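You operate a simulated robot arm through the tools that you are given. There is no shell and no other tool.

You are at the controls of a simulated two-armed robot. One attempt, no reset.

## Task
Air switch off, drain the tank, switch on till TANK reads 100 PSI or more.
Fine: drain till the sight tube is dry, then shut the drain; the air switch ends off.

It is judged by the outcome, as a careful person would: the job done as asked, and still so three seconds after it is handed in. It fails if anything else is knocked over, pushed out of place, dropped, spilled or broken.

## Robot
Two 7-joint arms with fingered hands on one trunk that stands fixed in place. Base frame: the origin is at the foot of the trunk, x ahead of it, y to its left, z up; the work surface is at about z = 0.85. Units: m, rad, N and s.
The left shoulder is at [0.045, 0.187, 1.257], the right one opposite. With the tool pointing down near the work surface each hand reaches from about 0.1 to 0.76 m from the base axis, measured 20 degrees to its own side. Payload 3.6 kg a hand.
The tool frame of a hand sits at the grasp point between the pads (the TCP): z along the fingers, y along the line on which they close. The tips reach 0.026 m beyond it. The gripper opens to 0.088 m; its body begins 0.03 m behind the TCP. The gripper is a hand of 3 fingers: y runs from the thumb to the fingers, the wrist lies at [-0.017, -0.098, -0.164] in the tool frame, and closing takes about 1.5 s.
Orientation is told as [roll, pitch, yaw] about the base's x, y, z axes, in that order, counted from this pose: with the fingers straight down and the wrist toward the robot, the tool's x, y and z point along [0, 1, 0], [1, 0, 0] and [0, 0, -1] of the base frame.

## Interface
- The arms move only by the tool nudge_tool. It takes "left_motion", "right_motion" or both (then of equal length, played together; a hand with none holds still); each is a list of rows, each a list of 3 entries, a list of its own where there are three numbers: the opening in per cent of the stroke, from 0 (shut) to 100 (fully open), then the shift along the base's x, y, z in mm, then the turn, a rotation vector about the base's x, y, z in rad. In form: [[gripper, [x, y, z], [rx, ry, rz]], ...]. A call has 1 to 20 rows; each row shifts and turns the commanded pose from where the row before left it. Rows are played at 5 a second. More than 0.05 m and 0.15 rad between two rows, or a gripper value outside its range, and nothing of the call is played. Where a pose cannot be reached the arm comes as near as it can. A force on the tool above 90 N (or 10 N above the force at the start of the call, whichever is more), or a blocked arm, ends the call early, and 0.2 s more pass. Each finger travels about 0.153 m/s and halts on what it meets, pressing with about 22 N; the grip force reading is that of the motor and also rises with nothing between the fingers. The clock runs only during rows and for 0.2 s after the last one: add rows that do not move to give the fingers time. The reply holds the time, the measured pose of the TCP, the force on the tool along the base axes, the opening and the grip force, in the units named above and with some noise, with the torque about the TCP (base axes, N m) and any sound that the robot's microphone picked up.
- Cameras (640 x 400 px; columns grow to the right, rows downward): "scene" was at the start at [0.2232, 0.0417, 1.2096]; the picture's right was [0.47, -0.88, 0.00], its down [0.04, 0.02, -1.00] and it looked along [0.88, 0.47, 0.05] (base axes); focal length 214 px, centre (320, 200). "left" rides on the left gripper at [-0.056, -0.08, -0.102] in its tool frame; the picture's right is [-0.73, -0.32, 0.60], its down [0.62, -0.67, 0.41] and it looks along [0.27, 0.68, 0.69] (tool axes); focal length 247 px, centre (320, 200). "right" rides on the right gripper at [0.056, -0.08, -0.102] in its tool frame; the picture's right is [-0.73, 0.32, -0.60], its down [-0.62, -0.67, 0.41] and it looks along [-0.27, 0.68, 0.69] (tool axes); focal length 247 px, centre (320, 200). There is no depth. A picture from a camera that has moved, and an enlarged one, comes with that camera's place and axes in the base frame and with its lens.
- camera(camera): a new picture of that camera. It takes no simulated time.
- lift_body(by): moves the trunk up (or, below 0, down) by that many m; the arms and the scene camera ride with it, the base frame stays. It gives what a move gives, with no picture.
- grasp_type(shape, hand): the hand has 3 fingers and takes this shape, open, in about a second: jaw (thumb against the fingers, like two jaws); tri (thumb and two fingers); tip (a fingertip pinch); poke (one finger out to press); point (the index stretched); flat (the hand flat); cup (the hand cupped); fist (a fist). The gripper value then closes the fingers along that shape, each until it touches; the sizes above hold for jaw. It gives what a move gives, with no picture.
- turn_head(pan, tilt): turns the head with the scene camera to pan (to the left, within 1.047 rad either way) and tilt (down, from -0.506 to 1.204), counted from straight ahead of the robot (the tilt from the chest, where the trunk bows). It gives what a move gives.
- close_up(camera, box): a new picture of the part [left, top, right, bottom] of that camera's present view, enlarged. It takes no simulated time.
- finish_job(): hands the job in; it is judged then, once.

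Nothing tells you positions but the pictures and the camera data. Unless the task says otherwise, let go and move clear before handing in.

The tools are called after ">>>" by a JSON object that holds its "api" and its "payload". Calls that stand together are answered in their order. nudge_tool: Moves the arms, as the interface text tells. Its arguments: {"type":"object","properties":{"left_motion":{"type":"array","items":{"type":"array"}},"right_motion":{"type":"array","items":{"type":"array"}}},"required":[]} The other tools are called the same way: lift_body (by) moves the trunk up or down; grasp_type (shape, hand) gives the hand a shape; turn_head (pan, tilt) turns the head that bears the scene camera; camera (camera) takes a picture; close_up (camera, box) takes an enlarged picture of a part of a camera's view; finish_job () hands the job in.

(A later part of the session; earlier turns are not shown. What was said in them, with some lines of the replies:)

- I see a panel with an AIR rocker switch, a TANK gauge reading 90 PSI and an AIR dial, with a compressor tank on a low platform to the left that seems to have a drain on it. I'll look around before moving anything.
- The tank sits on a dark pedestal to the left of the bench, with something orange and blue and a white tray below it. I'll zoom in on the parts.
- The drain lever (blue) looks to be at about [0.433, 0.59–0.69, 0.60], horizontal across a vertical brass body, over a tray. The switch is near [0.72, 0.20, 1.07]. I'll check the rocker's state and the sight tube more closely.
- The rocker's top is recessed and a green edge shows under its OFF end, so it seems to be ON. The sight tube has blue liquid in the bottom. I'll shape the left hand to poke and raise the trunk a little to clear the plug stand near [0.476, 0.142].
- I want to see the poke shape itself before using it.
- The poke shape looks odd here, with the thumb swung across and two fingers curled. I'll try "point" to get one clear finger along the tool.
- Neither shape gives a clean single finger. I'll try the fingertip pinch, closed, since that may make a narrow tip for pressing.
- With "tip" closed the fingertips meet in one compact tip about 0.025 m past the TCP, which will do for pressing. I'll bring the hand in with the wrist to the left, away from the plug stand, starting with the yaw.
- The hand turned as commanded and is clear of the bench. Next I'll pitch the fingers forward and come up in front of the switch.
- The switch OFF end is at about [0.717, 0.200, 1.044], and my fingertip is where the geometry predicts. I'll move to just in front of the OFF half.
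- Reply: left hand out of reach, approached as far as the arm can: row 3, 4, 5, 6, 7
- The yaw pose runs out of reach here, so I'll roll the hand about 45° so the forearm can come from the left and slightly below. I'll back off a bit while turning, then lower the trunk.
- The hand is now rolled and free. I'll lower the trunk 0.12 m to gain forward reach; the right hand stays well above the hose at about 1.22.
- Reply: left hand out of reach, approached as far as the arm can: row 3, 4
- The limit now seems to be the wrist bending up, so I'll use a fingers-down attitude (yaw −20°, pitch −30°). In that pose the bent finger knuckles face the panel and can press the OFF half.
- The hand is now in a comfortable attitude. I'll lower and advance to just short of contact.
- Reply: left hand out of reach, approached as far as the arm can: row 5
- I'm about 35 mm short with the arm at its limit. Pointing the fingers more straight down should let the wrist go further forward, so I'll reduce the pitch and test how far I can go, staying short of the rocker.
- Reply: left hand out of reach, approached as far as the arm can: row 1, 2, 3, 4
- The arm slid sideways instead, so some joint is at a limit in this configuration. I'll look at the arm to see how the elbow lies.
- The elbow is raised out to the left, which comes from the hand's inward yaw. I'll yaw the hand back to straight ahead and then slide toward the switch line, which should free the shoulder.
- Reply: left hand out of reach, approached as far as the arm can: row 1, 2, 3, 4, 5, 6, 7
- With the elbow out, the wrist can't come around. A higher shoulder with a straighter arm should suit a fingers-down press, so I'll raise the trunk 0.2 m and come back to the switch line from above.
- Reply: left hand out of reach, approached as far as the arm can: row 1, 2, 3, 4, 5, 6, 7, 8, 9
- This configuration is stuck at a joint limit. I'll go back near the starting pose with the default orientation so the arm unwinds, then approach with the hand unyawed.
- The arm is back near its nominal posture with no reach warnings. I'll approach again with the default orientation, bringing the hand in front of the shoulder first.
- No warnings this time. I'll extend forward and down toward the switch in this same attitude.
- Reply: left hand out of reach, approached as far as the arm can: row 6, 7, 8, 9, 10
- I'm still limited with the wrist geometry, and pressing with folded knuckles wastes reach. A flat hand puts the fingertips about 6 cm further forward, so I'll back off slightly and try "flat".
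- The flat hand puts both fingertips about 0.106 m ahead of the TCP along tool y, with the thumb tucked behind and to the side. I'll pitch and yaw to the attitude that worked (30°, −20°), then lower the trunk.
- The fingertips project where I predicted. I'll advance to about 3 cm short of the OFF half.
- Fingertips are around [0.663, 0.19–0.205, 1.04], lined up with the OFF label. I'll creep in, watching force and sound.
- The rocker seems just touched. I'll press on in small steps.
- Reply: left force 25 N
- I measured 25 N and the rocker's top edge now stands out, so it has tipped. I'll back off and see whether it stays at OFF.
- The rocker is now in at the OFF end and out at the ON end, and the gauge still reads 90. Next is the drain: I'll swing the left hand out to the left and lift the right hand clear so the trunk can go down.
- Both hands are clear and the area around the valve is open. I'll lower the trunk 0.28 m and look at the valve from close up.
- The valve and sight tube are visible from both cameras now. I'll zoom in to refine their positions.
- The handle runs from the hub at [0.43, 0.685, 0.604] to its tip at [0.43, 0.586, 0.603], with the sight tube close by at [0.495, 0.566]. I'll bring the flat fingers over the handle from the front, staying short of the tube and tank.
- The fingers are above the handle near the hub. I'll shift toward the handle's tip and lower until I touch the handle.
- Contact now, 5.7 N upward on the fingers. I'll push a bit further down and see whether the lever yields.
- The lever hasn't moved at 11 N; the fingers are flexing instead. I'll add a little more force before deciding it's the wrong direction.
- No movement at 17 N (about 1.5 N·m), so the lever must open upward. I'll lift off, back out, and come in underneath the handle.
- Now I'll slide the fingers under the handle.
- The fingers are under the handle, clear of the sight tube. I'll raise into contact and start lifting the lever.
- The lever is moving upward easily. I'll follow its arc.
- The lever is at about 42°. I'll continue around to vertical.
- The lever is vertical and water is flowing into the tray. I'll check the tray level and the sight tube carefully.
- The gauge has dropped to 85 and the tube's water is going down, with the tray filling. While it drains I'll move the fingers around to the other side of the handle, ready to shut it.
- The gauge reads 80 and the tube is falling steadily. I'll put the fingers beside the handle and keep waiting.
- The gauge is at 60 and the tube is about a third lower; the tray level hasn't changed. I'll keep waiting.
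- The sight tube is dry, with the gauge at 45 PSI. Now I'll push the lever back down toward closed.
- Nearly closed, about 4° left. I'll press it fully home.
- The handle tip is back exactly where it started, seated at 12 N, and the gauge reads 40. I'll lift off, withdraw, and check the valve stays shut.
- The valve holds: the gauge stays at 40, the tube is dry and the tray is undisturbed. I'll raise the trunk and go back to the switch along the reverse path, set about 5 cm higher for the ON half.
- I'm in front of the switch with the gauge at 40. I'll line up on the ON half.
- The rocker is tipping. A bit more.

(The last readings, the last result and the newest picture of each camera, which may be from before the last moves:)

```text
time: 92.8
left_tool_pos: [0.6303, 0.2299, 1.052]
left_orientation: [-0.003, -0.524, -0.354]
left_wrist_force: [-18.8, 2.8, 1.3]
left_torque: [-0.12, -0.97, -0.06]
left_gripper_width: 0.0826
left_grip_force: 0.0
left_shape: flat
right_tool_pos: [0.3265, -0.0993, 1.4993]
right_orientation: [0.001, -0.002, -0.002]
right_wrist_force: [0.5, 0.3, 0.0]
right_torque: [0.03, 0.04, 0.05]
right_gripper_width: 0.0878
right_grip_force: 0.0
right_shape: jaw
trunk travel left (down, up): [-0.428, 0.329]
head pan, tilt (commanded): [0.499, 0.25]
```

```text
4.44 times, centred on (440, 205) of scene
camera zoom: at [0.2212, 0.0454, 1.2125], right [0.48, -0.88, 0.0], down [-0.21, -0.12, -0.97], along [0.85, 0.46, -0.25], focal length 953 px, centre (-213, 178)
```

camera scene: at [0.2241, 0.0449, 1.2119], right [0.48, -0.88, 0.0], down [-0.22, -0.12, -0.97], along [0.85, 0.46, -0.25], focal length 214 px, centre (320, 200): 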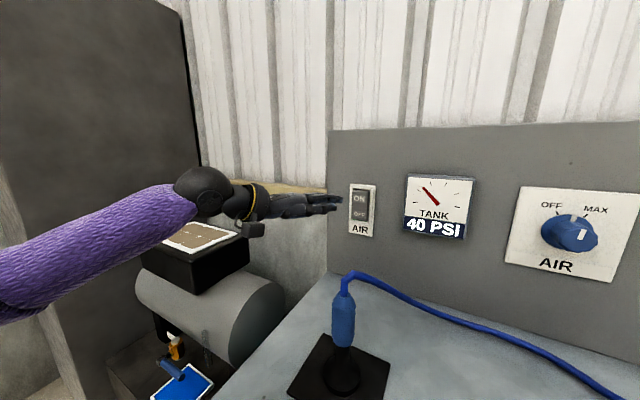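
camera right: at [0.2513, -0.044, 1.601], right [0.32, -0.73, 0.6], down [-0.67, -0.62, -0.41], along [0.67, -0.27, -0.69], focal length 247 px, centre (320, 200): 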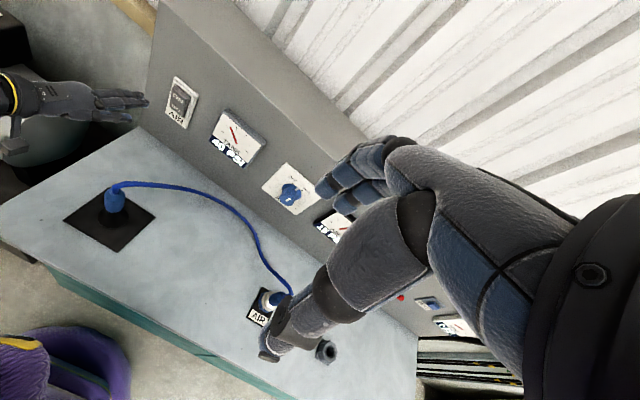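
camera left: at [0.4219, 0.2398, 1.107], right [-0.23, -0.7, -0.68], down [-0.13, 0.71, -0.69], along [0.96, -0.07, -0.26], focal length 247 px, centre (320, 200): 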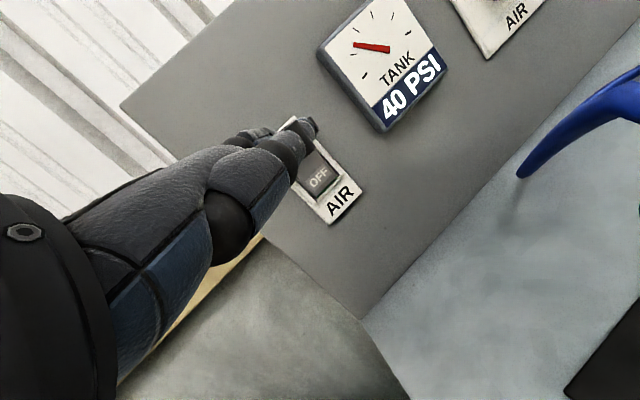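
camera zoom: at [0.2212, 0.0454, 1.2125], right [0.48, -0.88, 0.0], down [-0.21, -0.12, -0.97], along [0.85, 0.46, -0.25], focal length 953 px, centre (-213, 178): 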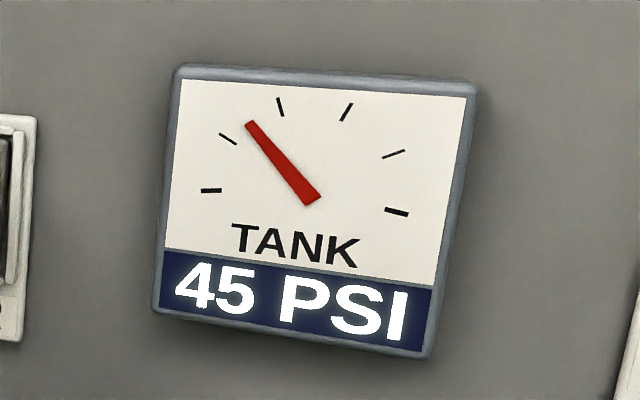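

The switch is on and the gauge is already climbing to 45. I'll back off and lower the trunk to be ready for the OFF press.

>>> {"api": "nudge_tool", "payload": {"left_motion": [[100, [-15, 0, 0], [0, 0, 0]], [100, [-20, 0, 0], [0, 0, 0]]]}}

>>> {"api": "lift_body", "payload": {"by": -0.048}}

>>> {"api": "camera", "payload": {"camera": "scene"}}

>>> {"api": "close_up", "payload": {"camera": "scene", "box": [300, 150, 500, 260]}}

>>> {"api": "close_up", "payload": {"camera": "right", "box": [90, 40, 290, 160]}}

```text
time: 93.3
left_tool_pos: [0.5994, 0.2301, 1.0517]
left_orientation: [-0.003, -0.523, -0.354]
left_wrist_force: [0.0, -0.9, 0.1]
left_torque: [-0.02, -0.03, -0.01]
left_gripper_width: 0.0827
left_grip_force: 0.0
left_shape: flat
right_tool_pos: [0.3302, -0.1002, 1.5001]
right_orientation: [-0.001, -0.001, 0.001]
right_wrist_force: [0.6, 0.5, 0.1]
right_torque: [-0.03, 0.02, 0.0]
right_gripper_width: 0.0877
right_grip_force: 0.1
right_shape: jaw
trunk travel left (down, up): [-0.428, 0.329]
head pan, tilt (commanded): [0.499, 0.25]
```

```text
time: 94.2
left_tool_pos: [0.5995, 0.23, 1.0039]
left_orientation: [-0.002, -0.523, -0.354]
left_wrist_force: [-0.7, 0.0, 0.6]
left_torque: [0.04, 0.02, 0.01]
left_gripper_width: 0.0826
left_grip_force: 0.1
left_shape: flat
right_tool_pos: [0.3302, -0.0999, 1.4523]
right_orientation: [-0.001, 0.0, 0.0]
right_wrist_force: [-0.3, 0.2, -0.1]
right_torque: [0.02, -0.05, -0.02]
right_gripper_width: 0.0878
right_grip_force: 0.0
right_shape: jaw
trunk travel left (down, up): [-0.38, 0.377]
head pan, tilt (commanded): [0.499, 0.25]
```

```text
taken
camera scene: at [0.2286, 0.045, 1.1612], right [0.48, -0.88, 0.0], down [-0.22, -0.12, -0.97], along [0.85, 0.46, -0.25], focal length 214 px, centre (320, 200)
```

scene: 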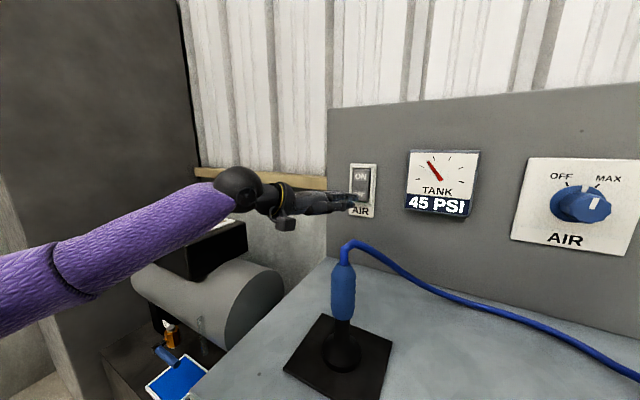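

```text
3.20 times, centred on (400, 205) of scene
camera zoom: at [0.2286, 0.045, 1.1612], right [0.48, -0.88, 0.0], down [-0.22, -0.12, -0.97], along [0.85, 0.46, -0.25], focal length 686 px, centre (64, 184)
```

zoom: 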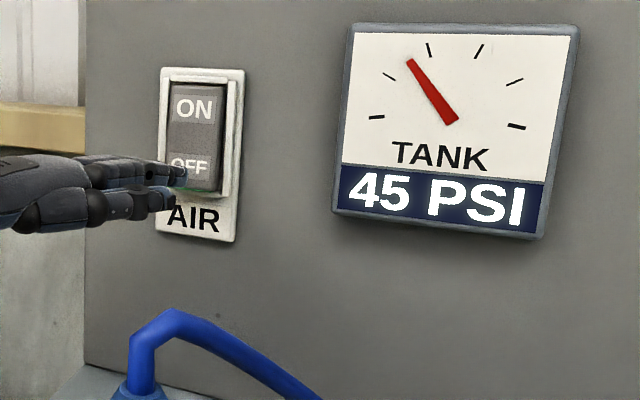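

```text
3.20 times, centred on (190, 100) of right
camera zoom: at [0.2502, -0.0438, 1.5533], right [0.32, -0.73, 0.6], down [-0.67, -0.62, -0.41], along [0.68, -0.27, -0.69], focal length 790 px, centre (736, 520)
```

zoom: 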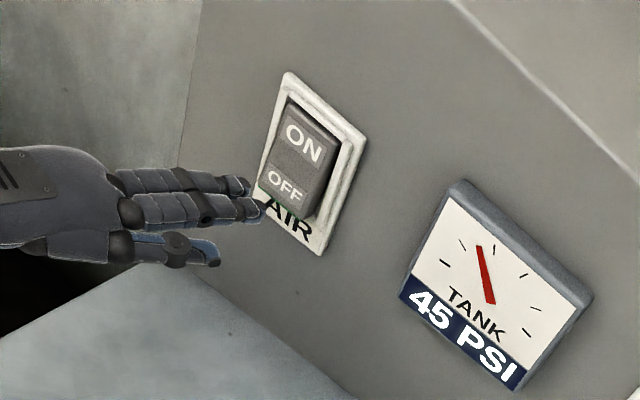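

The hand is poised in front of OFF and the gauge is rising. I'll wait and watch.

>>> {"api": "nudge_tool", "payload": {"left_motion": [[100, [0, 0, 0], [0, 0, 0]], [100, [0, 0, 0], [0, 0, 0]], [100, [0, 0, 0], [0, 0, 0]], [100, [0, 0, 0], [0, 0, 0]], [100, [0, 0, 0], [0, 0, 0]], [100, [0, 0, 0], [0, 0, 0]], [100, [0, 0, 0], [0, 0, 0]], [100, [0, 0, 0], [0, 0, 0]], [100, [0, 0, 0], [0, 0, 0]], [100, [0, 0, 0], [0, 0, 0]], [100, [0, 0, 0], [0, 0, 0]], [100, [0, 0, 0], [0, 0, 0]], [100, [0, 0, 0], [0, 0, 0]], [100, [0, 0, 0], [0, 0, 0]], [100, [0, 0, 0], [0, 0, 0]]]}}

>>> {"api": "close_up", "payload": {"camera": "scene", "box": [300, 150, 500, 260]}}

```text
time: 97.5
left_tool_pos: [0.5999, 0.2297, 1.0034]
left_orientation: [-0.004, -0.521, -0.353]
left_wrist_force: [0.0, 0.5, 0.4]
left_torque: [0.02, -0.01, 0.0]
left_gripper_width: 0.0826
left_grip_force: 0.1
left_shape: flat
right_tool_pos: [0.3303, -0.0994, 1.4513]
right_orientation: [-0.001, 0.0, 0.0]
right_wrist_force: [0.7, 0.2, 0.1]
right_torque: [0.01, 0.02, 0.0]
right_gripper_width: 0.0875
right_grip_force: 0.0
right_shape: jaw
trunk travel left (down, up): [-0.38, 0.377]
head pan, tilt (commanded): [0.499, 0.25]
```

```text
3.20 times, centred on (400, 205) of scene
camera zoom: at [0.229, 0.045, 1.161], right [0.48, -0.88, 0.0], down [-0.22, -0.12, -0.97], along [0.85, 0.46, -0.25], focal length 686 px, centre (64, 184)
```

zoom: 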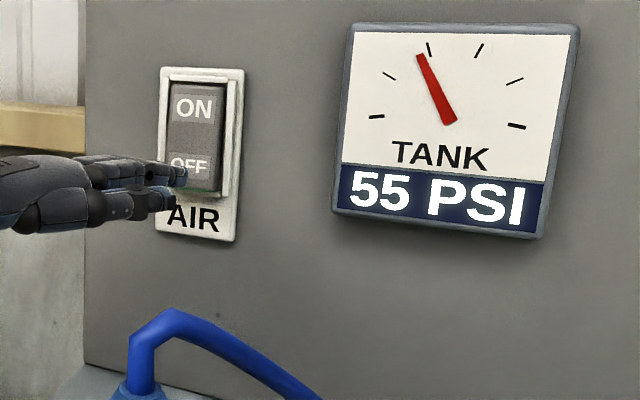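

Rising about 3 PSI per second, so roughly 15 s more.

>>> {"api": "nudge_tool", "payload": {"left_motion": [[100, [0, 0, 0], [0, 0, 0]], [100, [0, 0, 0], [0, 0, 0]], [100, [0, 0, 0], [0, 0, 0]], [100, [0, 0, 0], [0, 0, 0]], [100, [0, 0, 0], [0, 0, 0]], [100, [0, 0, 0], [0, 0, 0]], [100, [0, 0, 0], [0, 0, 0]], [100, [0, 0, 0], [0, 0, 0]], [100, [0, 0, 0], [0, 0, 0]], [100, [0, 0, 0], [0, 0, 0]], [100, [0, 0, 0], [0, 0, 0]], [100, [0, 0, 0], [0, 0, 0]], [100, [0, 0, 0], [0, 0, 0]], [100, [0, 0, 0], [0, 0, 0]], [100, [0, 0, 0], [0, 0, 0]], [100, [0, 0, 0], [0, 0, 0]], [100, [0, 0, 0], [0, 0, 0]], [100, [0, 0, 0], [0, 0, 0]], [100, [0, 0, 0], [0, 0, 0]], [100, [0, 0, 0], [0, 0, 0]]]}}

>>> {"api": "nudge_tool", "payload": {"left_motion": [[100, [0, 0, 0], [0, 0, 0]], [100, [0, 0, 0], [0, 0, 0]], [100, [0, 0, 0], [0, 0, 0]], [100, [0, 0, 0], [0, 0, 0]], [100, [0, 0, 0], [0, 0, 0]], [100, [0, 0, 0], [0, 0, 0]], [100, [0, 0, 0], [0, 0, 0]], [100, [0, 0, 0], [0, 0, 0]], [100, [0, 0, 0], [0, 0, 0]], [100, [0, 0, 0], [0, 0, 0]], [100, [0, 0, 0], [0, 0, 0]], [100, [0, 0, 0], [0, 0, 0]], [100, [0, 0, 0], [0, 0, 0]], [100, [0, 0, 0], [0, 0, 0]], [100, [0, 0, 0], [0, 0, 0]], [100, [0, 0, 0], [0, 0, 0]], [100, [0, 0, 0], [0, 0, 0]], [100, [0, 0, 0], [0, 0, 0]], [100, [0, 0, 0], [0, 0, 0]], [100, [0, 0, 0], [0, 0, 0]]]}}

>>> {"api": "close_up", "payload": {"camera": "scene", "box": [300, 150, 500, 260]}}

>>> {"api": "close_up", "payload": {"camera": "scene", "box": [100, 280, 260, 400]}}

```text
time: 101.7
left_tool_pos: [0.5993, 0.2304, 1.0032]
left_orientation: [-0.004, -0.523, -0.353]
left_wrist_force: [0.0, -0.4, 0.3]
left_torque: [-0.01, 0.03, -0.01]
left_gripper_width: 0.0824
left_grip_force: 0.0
left_shape: flat
right_tool_pos: [0.3304, -0.0991, 1.4512]
right_orientation: [0.001, 0.001, -0.001]
right_wrist_force: [0.3, -0.1, 0.5]
right_torque: [0.01, 0.02, -0.03]
right_gripper_width: 0.0879
right_grip_force: 0.2
right_shape: jaw
trunk travel left (down, up): [-0.38, 0.377]
head pan, tilt (commanded): [0.499, 0.25]
```

```text
time: 105.8
left_tool_pos: [0.5995, 0.2302, 1.0037]
left_orientation: [-0.004, -0.522, -0.352]
left_wrist_force: [-0.4, -0.7, -0.6]
left_torque: [0.06, 0.0, 0.03]
left_gripper_width: 0.0827
left_grip_force: 0.1
left_shape: flat
right_tool_pos: [0.3307, -0.0997, 1.4515]
right_orientation: [0.0, -0.001, 0.0]
right_wrist_force: [-0.6, 0.3, -0.1]
right_torque: [0.03, 0.03, -0.02]
right_gripper_width: 0.0875
right_grip_force: 0.1
right_shape: jaw
trunk travel left (down, up): [-0.38, 0.377]
head pan, tilt (commanded): [0.499, 0.25]
```

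```text
3.20 times, centred on (400, 205) of scene
camera zoom: at [0.229, 0.045, 1.161], right [0.48, -0.88, 0.0], down [-0.22, -0.12, -0.97], along [0.85, 0.46, -0.25], focal length 686 px, centre (64, 184)
```

zoom: 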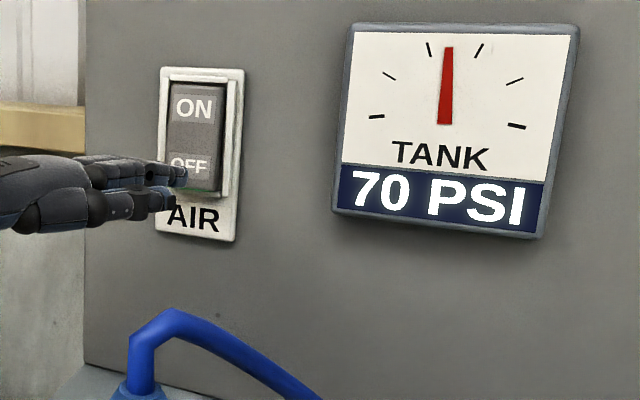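

```text
3.33 times, centred on (180, 340) of scene
camera zoom: at [0.229, 0.045, 1.161], right [0.48, -0.88, 0.0], down [-0.22, -0.12, -0.97], along [0.85, 0.46, -0.25], focal length 715 px, centre (787, -267)
```

zoom: 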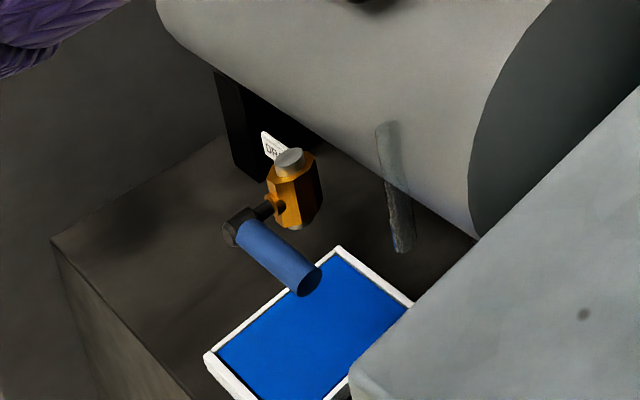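

Now 70 PSI, with the drain shut and the tube dry. I'll keep waiting and watch whether it continues past 90.

>>> {"api": "nudge_tool", "payload": {"left_motion": [[100, [0, 0, 0], [0, 0, 0]], [100, [0, 0, 0], [0, 0, 0]], [100, [0, 0, 0], [0, 0, 0]], [100, [0, 0, 0], [0, 0, 0]], [100, [0, 0, 0], [0, 0, 0]], [100, [0, 0, 0], [0, 0, 0]], [100, [0, 0, 0], [0, 0, 0]], [100, [0, 0, 0], [0, 0, 0]], [100, [0, 0, 0], [0, 0, 0]], [100, [0, 0, 0], [0, 0, 0]], [100, [0, 0, 0], [0, 0, 0]], [100, [0, 0, 0], [0, 0, 0]], [100, [0, 0, 0], [0, 0, 0]], [100, [0, 0, 0], [0, 0, 0]], [100, [0, 0, 0], [0, 0, 0]], [100, [0, 0, 0], [0, 0, 0]], [100, [0, 0, 0], [0, 0, 0]], [100, [0, 0, 0], [0, 0, 0]], [100, [0, 0, 0], [0, 0, 0]], [100, [0, 0, 0], [0, 0, 0]]]}}

>>> {"api": "nudge_tool", "payload": {"left_motion": [[100, [0, 0, 0], [0, 0, 0]], [100, [0, 0, 0], [0, 0, 0]], [100, [0, 0, 0], [0, 0, 0]], [100, [0, 0, 0], [0, 0, 0]], [100, [0, 0, 0], [0, 0, 0]], [100, [0, 0, 0], [0, 0, 0]], [100, [0, 0, 0], [0, 0, 0]], [100, [0, 0, 0], [0, 0, 0]], [100, [0, 0, 0], [0, 0, 0]], [100, [0, 0, 0], [0, 0, 0]], [100, [0, 0, 0], [0, 0, 0]], [100, [0, 0, 0], [0, 0, 0]], [100, [0, 0, 0], [0, 0, 0]], [100, [0, 0, 0], [0, 0, 0]], [100, [0, 0, 0], [0, 0, 0]], [100, [0, 0, 0], [0, 0, 0]], [100, [0, 0, 0], [0, 0, 0]], [100, [0, 0, 0], [0, 0, 0]], [100, [0, 0, 0], [0, 0, 0]], [100, [0, 0, 0], [0, 0, 0]]]}}

>>> {"api": "close_up", "payload": {"camera": "scene", "box": [300, 150, 500, 260]}}

```text
time: 110.0
left_tool_pos: [0.6004, 0.229, 1.0039]
left_orientation: [-0.002, -0.523, -0.353]
left_wrist_force: [0.8, 0.4, 0.2]
left_torque: [0.0, -0.01, -0.02]
left_gripper_width: 0.0826
left_grip_force: 0.0
left_shape: flat
right_tool_pos: [0.3309, -0.1, 1.4514]
right_orientation: [0.0, -0.001, -0.001]
right_wrist_force: [0.4, -0.6, 0.3]
right_torque: [-0.01, 0.01, -0.03]
right_gripper_width: 0.088
right_grip_force: 0.0
right_shape: jaw
trunk travel left (down, up): [-0.38, 0.377]
head pan, tilt (commanded): [0.499, 0.25]
```

```text
time: 114.2
left_tool_pos: [0.5994, 0.2299, 1.0047]
left_orientation: [-0.004, -0.521, -0.352]
left_wrist_force: [-0.4, 0.8, -0.2]
left_torque: [-0.02, -0.01, 0.01]
left_gripper_width: 0.0827
left_grip_force: 0.1
left_shape: flat
right_tool_pos: [0.3305, -0.1002, 1.4506]
right_orientation: [0.0, 0.0, -0.001]
right_wrist_force: [-0.2, -0.6, -0.5]
right_torque: [-0.01, -0.03, -0.01]
right_gripper_width: 0.0878
right_grip_force: 0.1
right_shape: jaw
trunk travel left (down, up): [-0.38, 0.377]
head pan, tilt (commanded): [0.499, 0.25]
```

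```text
3.20 times, centred on (400, 205) of scene
camera zoom: at [0.229, 0.045, 1.161], right [0.48, -0.88, 0.0], down [-0.22, -0.12, -0.97], along [0.85, 0.46, -0.25], focal length 686 px, centre (64, 184)
```

zoom: 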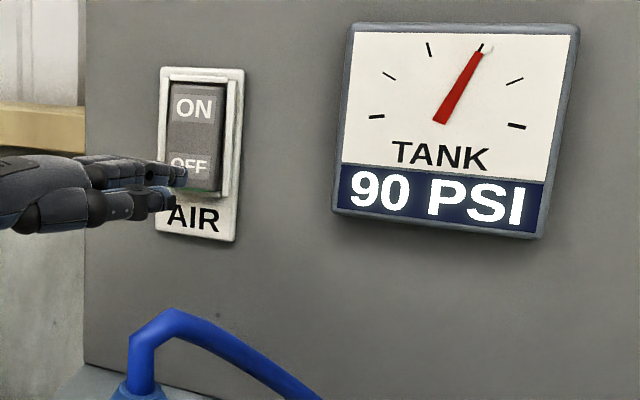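

>>> {"api": "nudge_tool", "payload": {"left_motion": [[100, [0, 0, 0], [0, 0, 0]], [100, [0, 0, 0], [0, 0, 0]], [100, [0, 0, 0], [0, 0, 0]], [100, [0, 0, 0], [0, 0, 0]], [100, [0, 0, 0], [0, 0, 0]], [100, [0, 0, 0], [0, 0, 0]], [100, [0, 0, 0], [0, 0, 0]], [100, [0, 0, 0], [0, 0, 0]], [100, [0, 0, 0], [0, 0, 0]], [100, [0, 0, 0], [0, 0, 0]], [100, [0, 0, 0], [0, 0, 0]], [100, [0, 0, 0], [0, 0, 0]], [100, [0, 0, 0], [0, 0, 0]], [100, [0, 0, 0], [0, 0, 0]], [100, [0, 0, 0], [0, 0, 0]], [100, [0, 0, 0], [0, 0, 0]], [100, [0, 0, 0], [0, 0, 0]], [100, [0, 0, 0], [0, 0, 0]], [100, [0, 0, 0], [0, 0, 0]], [100, [0, 0, 0], [0, 0, 0]]]}}

>>> {"api": "close_up", "payload": {"camera": "scene", "box": [300, 150, 500, 260]}}

```text
time: 118.5
left_tool_pos: [0.5988, 0.2313, 1.004]
left_orientation: [-0.002, -0.522, -0.352]
left_wrist_force: [-0.6, 0.2, 0.5]
left_torque: [0.0, -0.01, 0.01]
left_gripper_width: 0.0826
left_grip_force: 0.2
left_shape: flat
right_tool_pos: [0.331, -0.1001, 1.452]
right_orientation: [-0.001, 0.0, -0.001]
right_wrist_force: [-0.5, -0.1, 0.2]
right_torque: [0.03, -0.02, 0.01]
right_gripper_width: 0.0879
right_grip_force: 0.0
right_shape: jaw
trunk travel left (down, up): [-0.38, 0.377]
head pan, tilt (commanded): [0.499, 0.25]
```

```text
3.20 times, centred on (400, 205) of scene
camera zoom: at [0.229, 0.045, 1.161], right [0.48, -0.88, 0.0], down [-0.22, -0.12, -0.97], along [0.85, 0.46, -0.25], focal length 686 px, centre (64, 184)
```

zoom: 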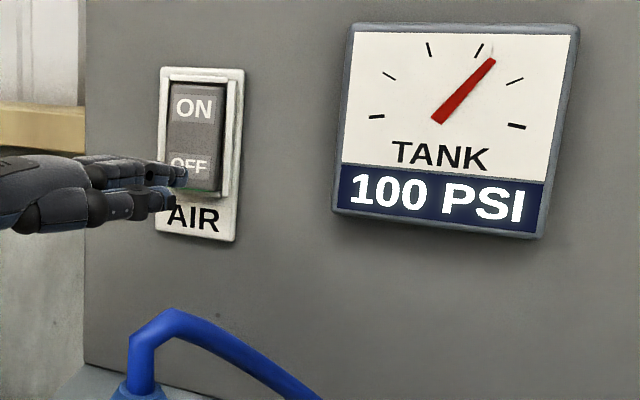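

The display reads 100. I'll let it gain a small margin during a slow press of the OFF end.

>>> {"api": "nudge_tool", "payload": {"left_motion": [[100, [0, 0, 0], [0, 0, 0]], [100, [0, 0, 0], [0, 0, 0]], [100, [0, 0, 0], [0, 0, 0]], [100, [0, 0, 0], [0, 0, 0]], [100, [6, 0, 0], [0, 0, 0]], [100, [6, 0, 0], [0, 0, 0]], [100, [6, 0, 0], [0, 0, 0]], [100, [5, 0, 0], [0, 0, 0]], [100, [5, 0, 0], [0, 0, 0]], [100, [5, 0, 0], [0, 0, 0]]]}}

>>> {"api": "close_up", "payload": {"camera": "scene", "box": [300, 150, 500, 260]}}

>>> {"api": "close_up", "payload": {"camera": "right", "box": [90, 40, 290, 160]}}

```text
time: 120.7
left_tool_pos: [0.6274, 0.2302, 1.0045]
left_orientation: [-0.004, -0.522, -0.354]
left_wrist_force: [-23.6, 2.7, 0.7]
left_torque: [-0.16, -1.27, -0.19]
left_gripper_width: 0.0823
left_grip_force: 0.0
left_shape: flat
right_tool_pos: [0.3259, -0.0997, 1.4521]
right_orientation: [0.0, 0.0, 0.001]
right_wrist_force: [0.4, 0.4, 0.4]
right_torque: [0.0, 0.01, -0.04]
right_gripper_width: 0.088
right_grip_force: 0.0
right_shape: jaw
trunk travel left (down, up): [-0.38, 0.377]
head pan, tilt (commanded): [0.499, 0.25]
```

```text
3.20 times, centred on (400, 205) of scene
camera zoom: at [0.2256, 0.0454, 1.1617], right [0.48, -0.88, 0.0], down [-0.21, -0.12, -0.97], along [0.85, 0.46, -0.24], focal length 686 px, centre (64, 184)
```

zoom: 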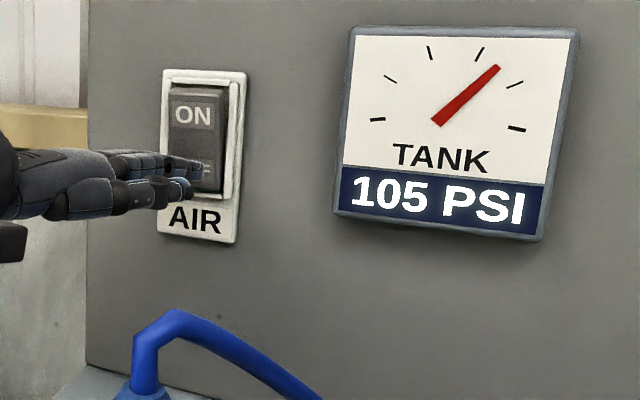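

```text
3.20 times, centred on (190, 100) of right
camera zoom: at [0.2464, -0.0434, 1.5539], right [0.32, -0.73, 0.6], down [-0.66, -0.62, -0.41], along [0.68, -0.27, -0.69], focal length 790 px, centre (736, 520)
```

zoom: 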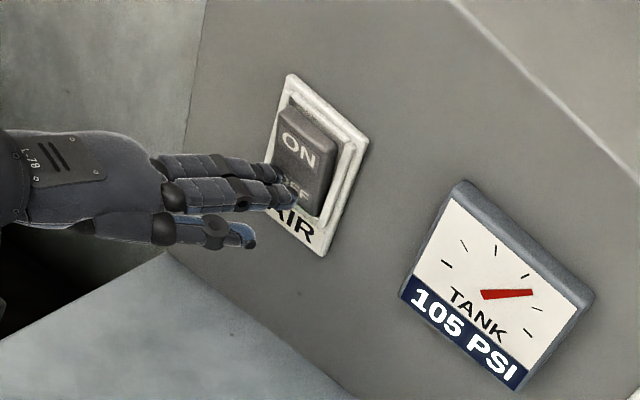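

The switch tipped to OFF with the gauge at 105. I'll back the hand away and check that the switch and gauge both hold.

>>> {"api": "nudge_tool", "payload": {"left_motion": [[100, [-10, 0, 0], [0, 0, 0]], [100, [-20, 0, 0], [0, 0, 0]], [100, [-20, 5, 0], [0, 0, 0]], [100, [-25, 15, 10], [0, 0, 0]], [100, [-28, 25, 15], [0, 0, 0]], [100, [-28, 25, 15], [0, 0, 0]], [100, [-28, 25, 10], [0, 0, 0]]]}}

>>> {"api": "close_up", "payload": {"camera": "scene", "box": [300, 150, 500, 260]}}

>>> {"api": "close_up", "payload": {"camera": "right", "box": [90, 40, 290, 160]}}

>>> {"api": "camera", "payload": {"camera": "scene"}}

```text
time: 122.2
left_tool_pos: [0.4743, 0.324, 1.053]
left_orientation: [-0.003, -0.524, -0.352]
left_wrist_force: [-0.8, 0.0, 0.0]
left_torque: [0.01, -0.01, -0.01]
left_gripper_width: 0.0825
left_grip_force: 0.0
left_shape: flat
right_tool_pos: [0.3294, -0.1004, 1.4517]
right_orientation: [-0.001, 0.0, 0.0]
right_wrist_force: [-0.5, -0.2, 0.2]
right_torque: [0.0, 0.0, 0.01]
right_gripper_width: 0.0877
right_grip_force: 0.1
right_shape: jaw
trunk travel left (down, up): [-0.38, 0.377]
head pan, tilt (commanded): [0.499, 0.25]
```

```text
3.20 times, centred on (400, 205) of scene
camera zoom: at [0.2282, 0.0452, 1.1612], right [0.48, -0.88, 0.0], down [-0.22, -0.12, -0.97], along [0.85, 0.46, -0.25], focal length 686 px, centre (64, 184)
```

zoom: 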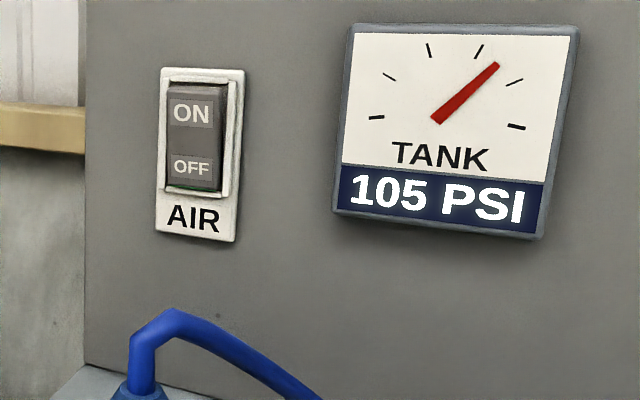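

```text
3.20 times, centred on (190, 100) of right
camera zoom: at [0.2498, -0.0435, 1.5533], right [0.32, -0.73, 0.6], down [-0.67, -0.62, -0.41], along [0.68, -0.27, -0.69], focal length 790 px, centre (736, 520)
```

zoom: 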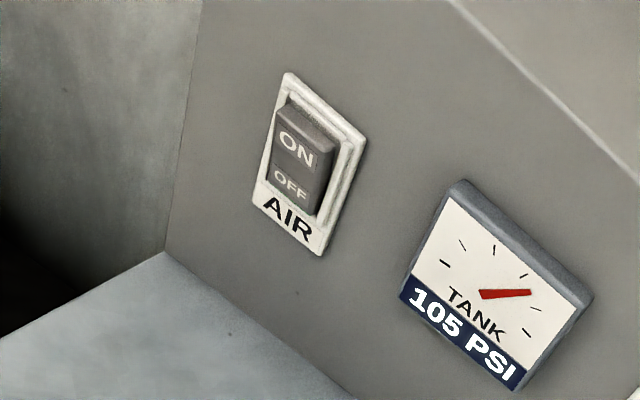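

```text
taken
camera scene: at [0.2282, 0.0452, 1.1612], right [0.48, -0.88, 0.0], down [-0.22, -0.12, -0.97], along [0.85, 0.46, -0.25], focal length 214 px, centre (320, 200)
```

scene: 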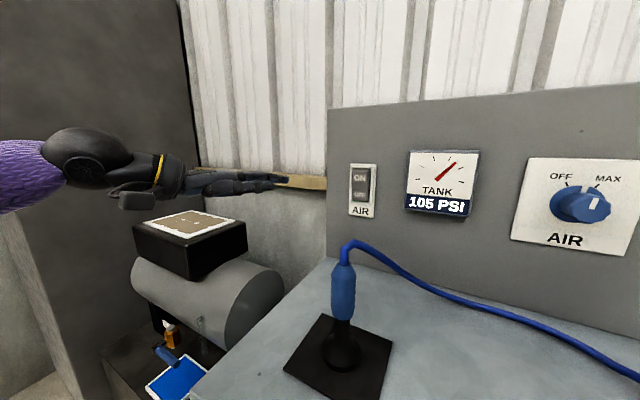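

Switch off at 105 PSI and the hand is clear. I'll hold a few seconds to make sure everything stays put, and check the drain once more.

>>> {"api": "nudge_tool", "payload": {"left_motion": [[100, [0, 0, 0], [0, 0, 0]], [100, [0, 0, 0], [0, 0, 0]], [100, [0, 0, 0], [0, 0, 0]], [100, [0, 0, 0], [0, 0, 0]], [100, [0, 0, 0], [0, 0, 0]], [100, [0, 0, 0], [0, 0, 0]], [100, [0, 0, 0], [0, 0, 0]], [100, [0, 0, 0], [0, 0, 0]], [100, [0, 0, 0], [0, 0, 0]], [100, [0, 0, 0], [0, 0, 0]], [100, [0, 0, 0], [0, 0, 0]], [100, [0, 0, 0], [0, 0, 0]], [100, [0, 0, 0], [0, 0, 0]], [100, [0, 0, 0], [0, 0, 0]], [100, [0, 0, 0], [0, 0, 0]], [100, [0, 0, 0], [0, 0, 0]], [100, [0, 0, 0], [0, 0, 0]], [100, [0, 0, 0], [0, 0, 0]]]}}

>>> {"api": "close_up", "payload": {"camera": "scene", "box": [300, 150, 500, 260]}}

>>> {"api": "close_up", "payload": {"camera": "scene", "box": [100, 280, 260, 400]}}

>>> {"api": "camera", "payload": {"camera": "right"}}

```text
time: 126.0
left_tool_pos: [0.4743, 0.3243, 1.0531]
left_orientation: [-0.005, -0.523, -0.351]
left_wrist_force: [-0.1, -0.1, 0.0]
left_torque: [0.01, 0.01, -0.01]
left_gripper_width: 0.0829
left_grip_force: 0.0
left_shape: flat
right_tool_pos: [0.3296, -0.0999, 1.4509]
right_orientation: [0.0, 0.0, 0.0]
right_wrist_force: [-0.8, 0.6, -0.1]
right_torque: [0.02, 0.04, 0.0]
right_gripper_width: 0.0878
right_grip_force: 0.0
right_shape: jaw
trunk travel left (down, up): [-0.38, 0.377]
head pan, tilt (commanded): [0.499, 0.25]
```

```text
3.20 times, centred on (400, 205) of scene
camera zoom: at [0.2289, 0.0451, 1.161], right [0.48, -0.88, 0.0], down [-0.22, -0.12, -0.97], along [0.85, 0.46, -0.25], focal length 686 px, centre (64, 184)
```

zoom: 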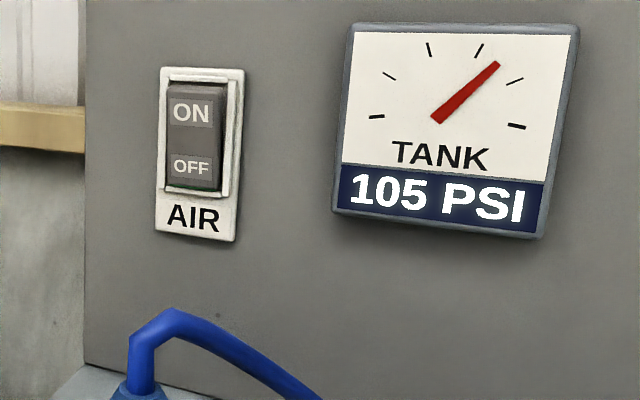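

```text
3.33 times, centred on (180, 340) of scene
camera zoom: at [0.2289, 0.0451, 1.161], right [0.48, -0.88, 0.0], down [-0.22, -0.12, -0.97], along [0.85, 0.46, -0.25], focal length 715 px, centre (787, -267)
```

zoom: 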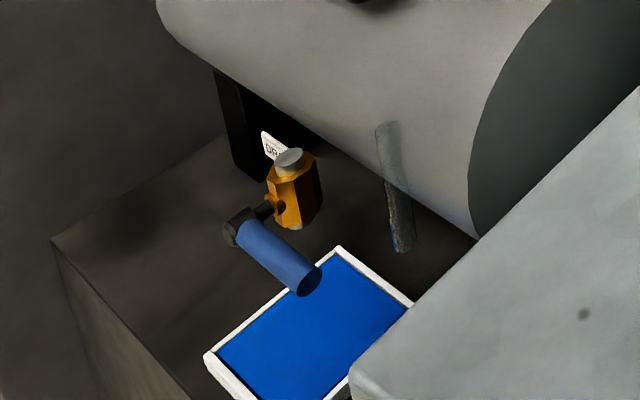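

```text
taken
camera right: at [0.2509, -0.0437, 1.5531], right [0.32, -0.73, 0.6], down [-0.67, -0.62, -0.41], along [0.68, -0.27, -0.69], focal length 247 px, centre (320, 200)
```

right: 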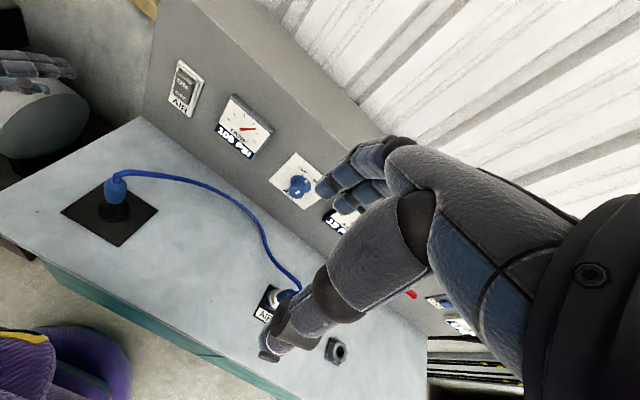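

After nearly four seconds everything has held: the switch is off, TANK reads a steady 105 PSI, the drain is shut, the sight tube is dry, and nothing else has moved. Both hands are clear, so I'm handing the job in.

>>> {"api": "finish_job", "payload": {}}

```text
The job is handed in.
```

The job is done and handed in: the tank is drained and back up to 105 PSI, and the air switch is off.

- **Switch off:** I pressed the AIR rocker to OFF before touching the drain.
- **Drain:** I opened the drain lever and let the water run into the tray until the sight tube was dry. I then pushed the lever back to its stop. TANK held at 40 PSI in the check right after, so the drain had sealed.
- **Refill:** I switched the air on and TANK rose past 100. I pressed the switch off as it reached 105, and it was still at 105 nearly four seconds later.

The lever opens upward. I first pushed it down with up to about 17 N before realising this; it didn't move and I saw no damage. The drained water is still in the tray, and I saw no spills and nothing knocked out of place. Both hands were clear before I handed in.
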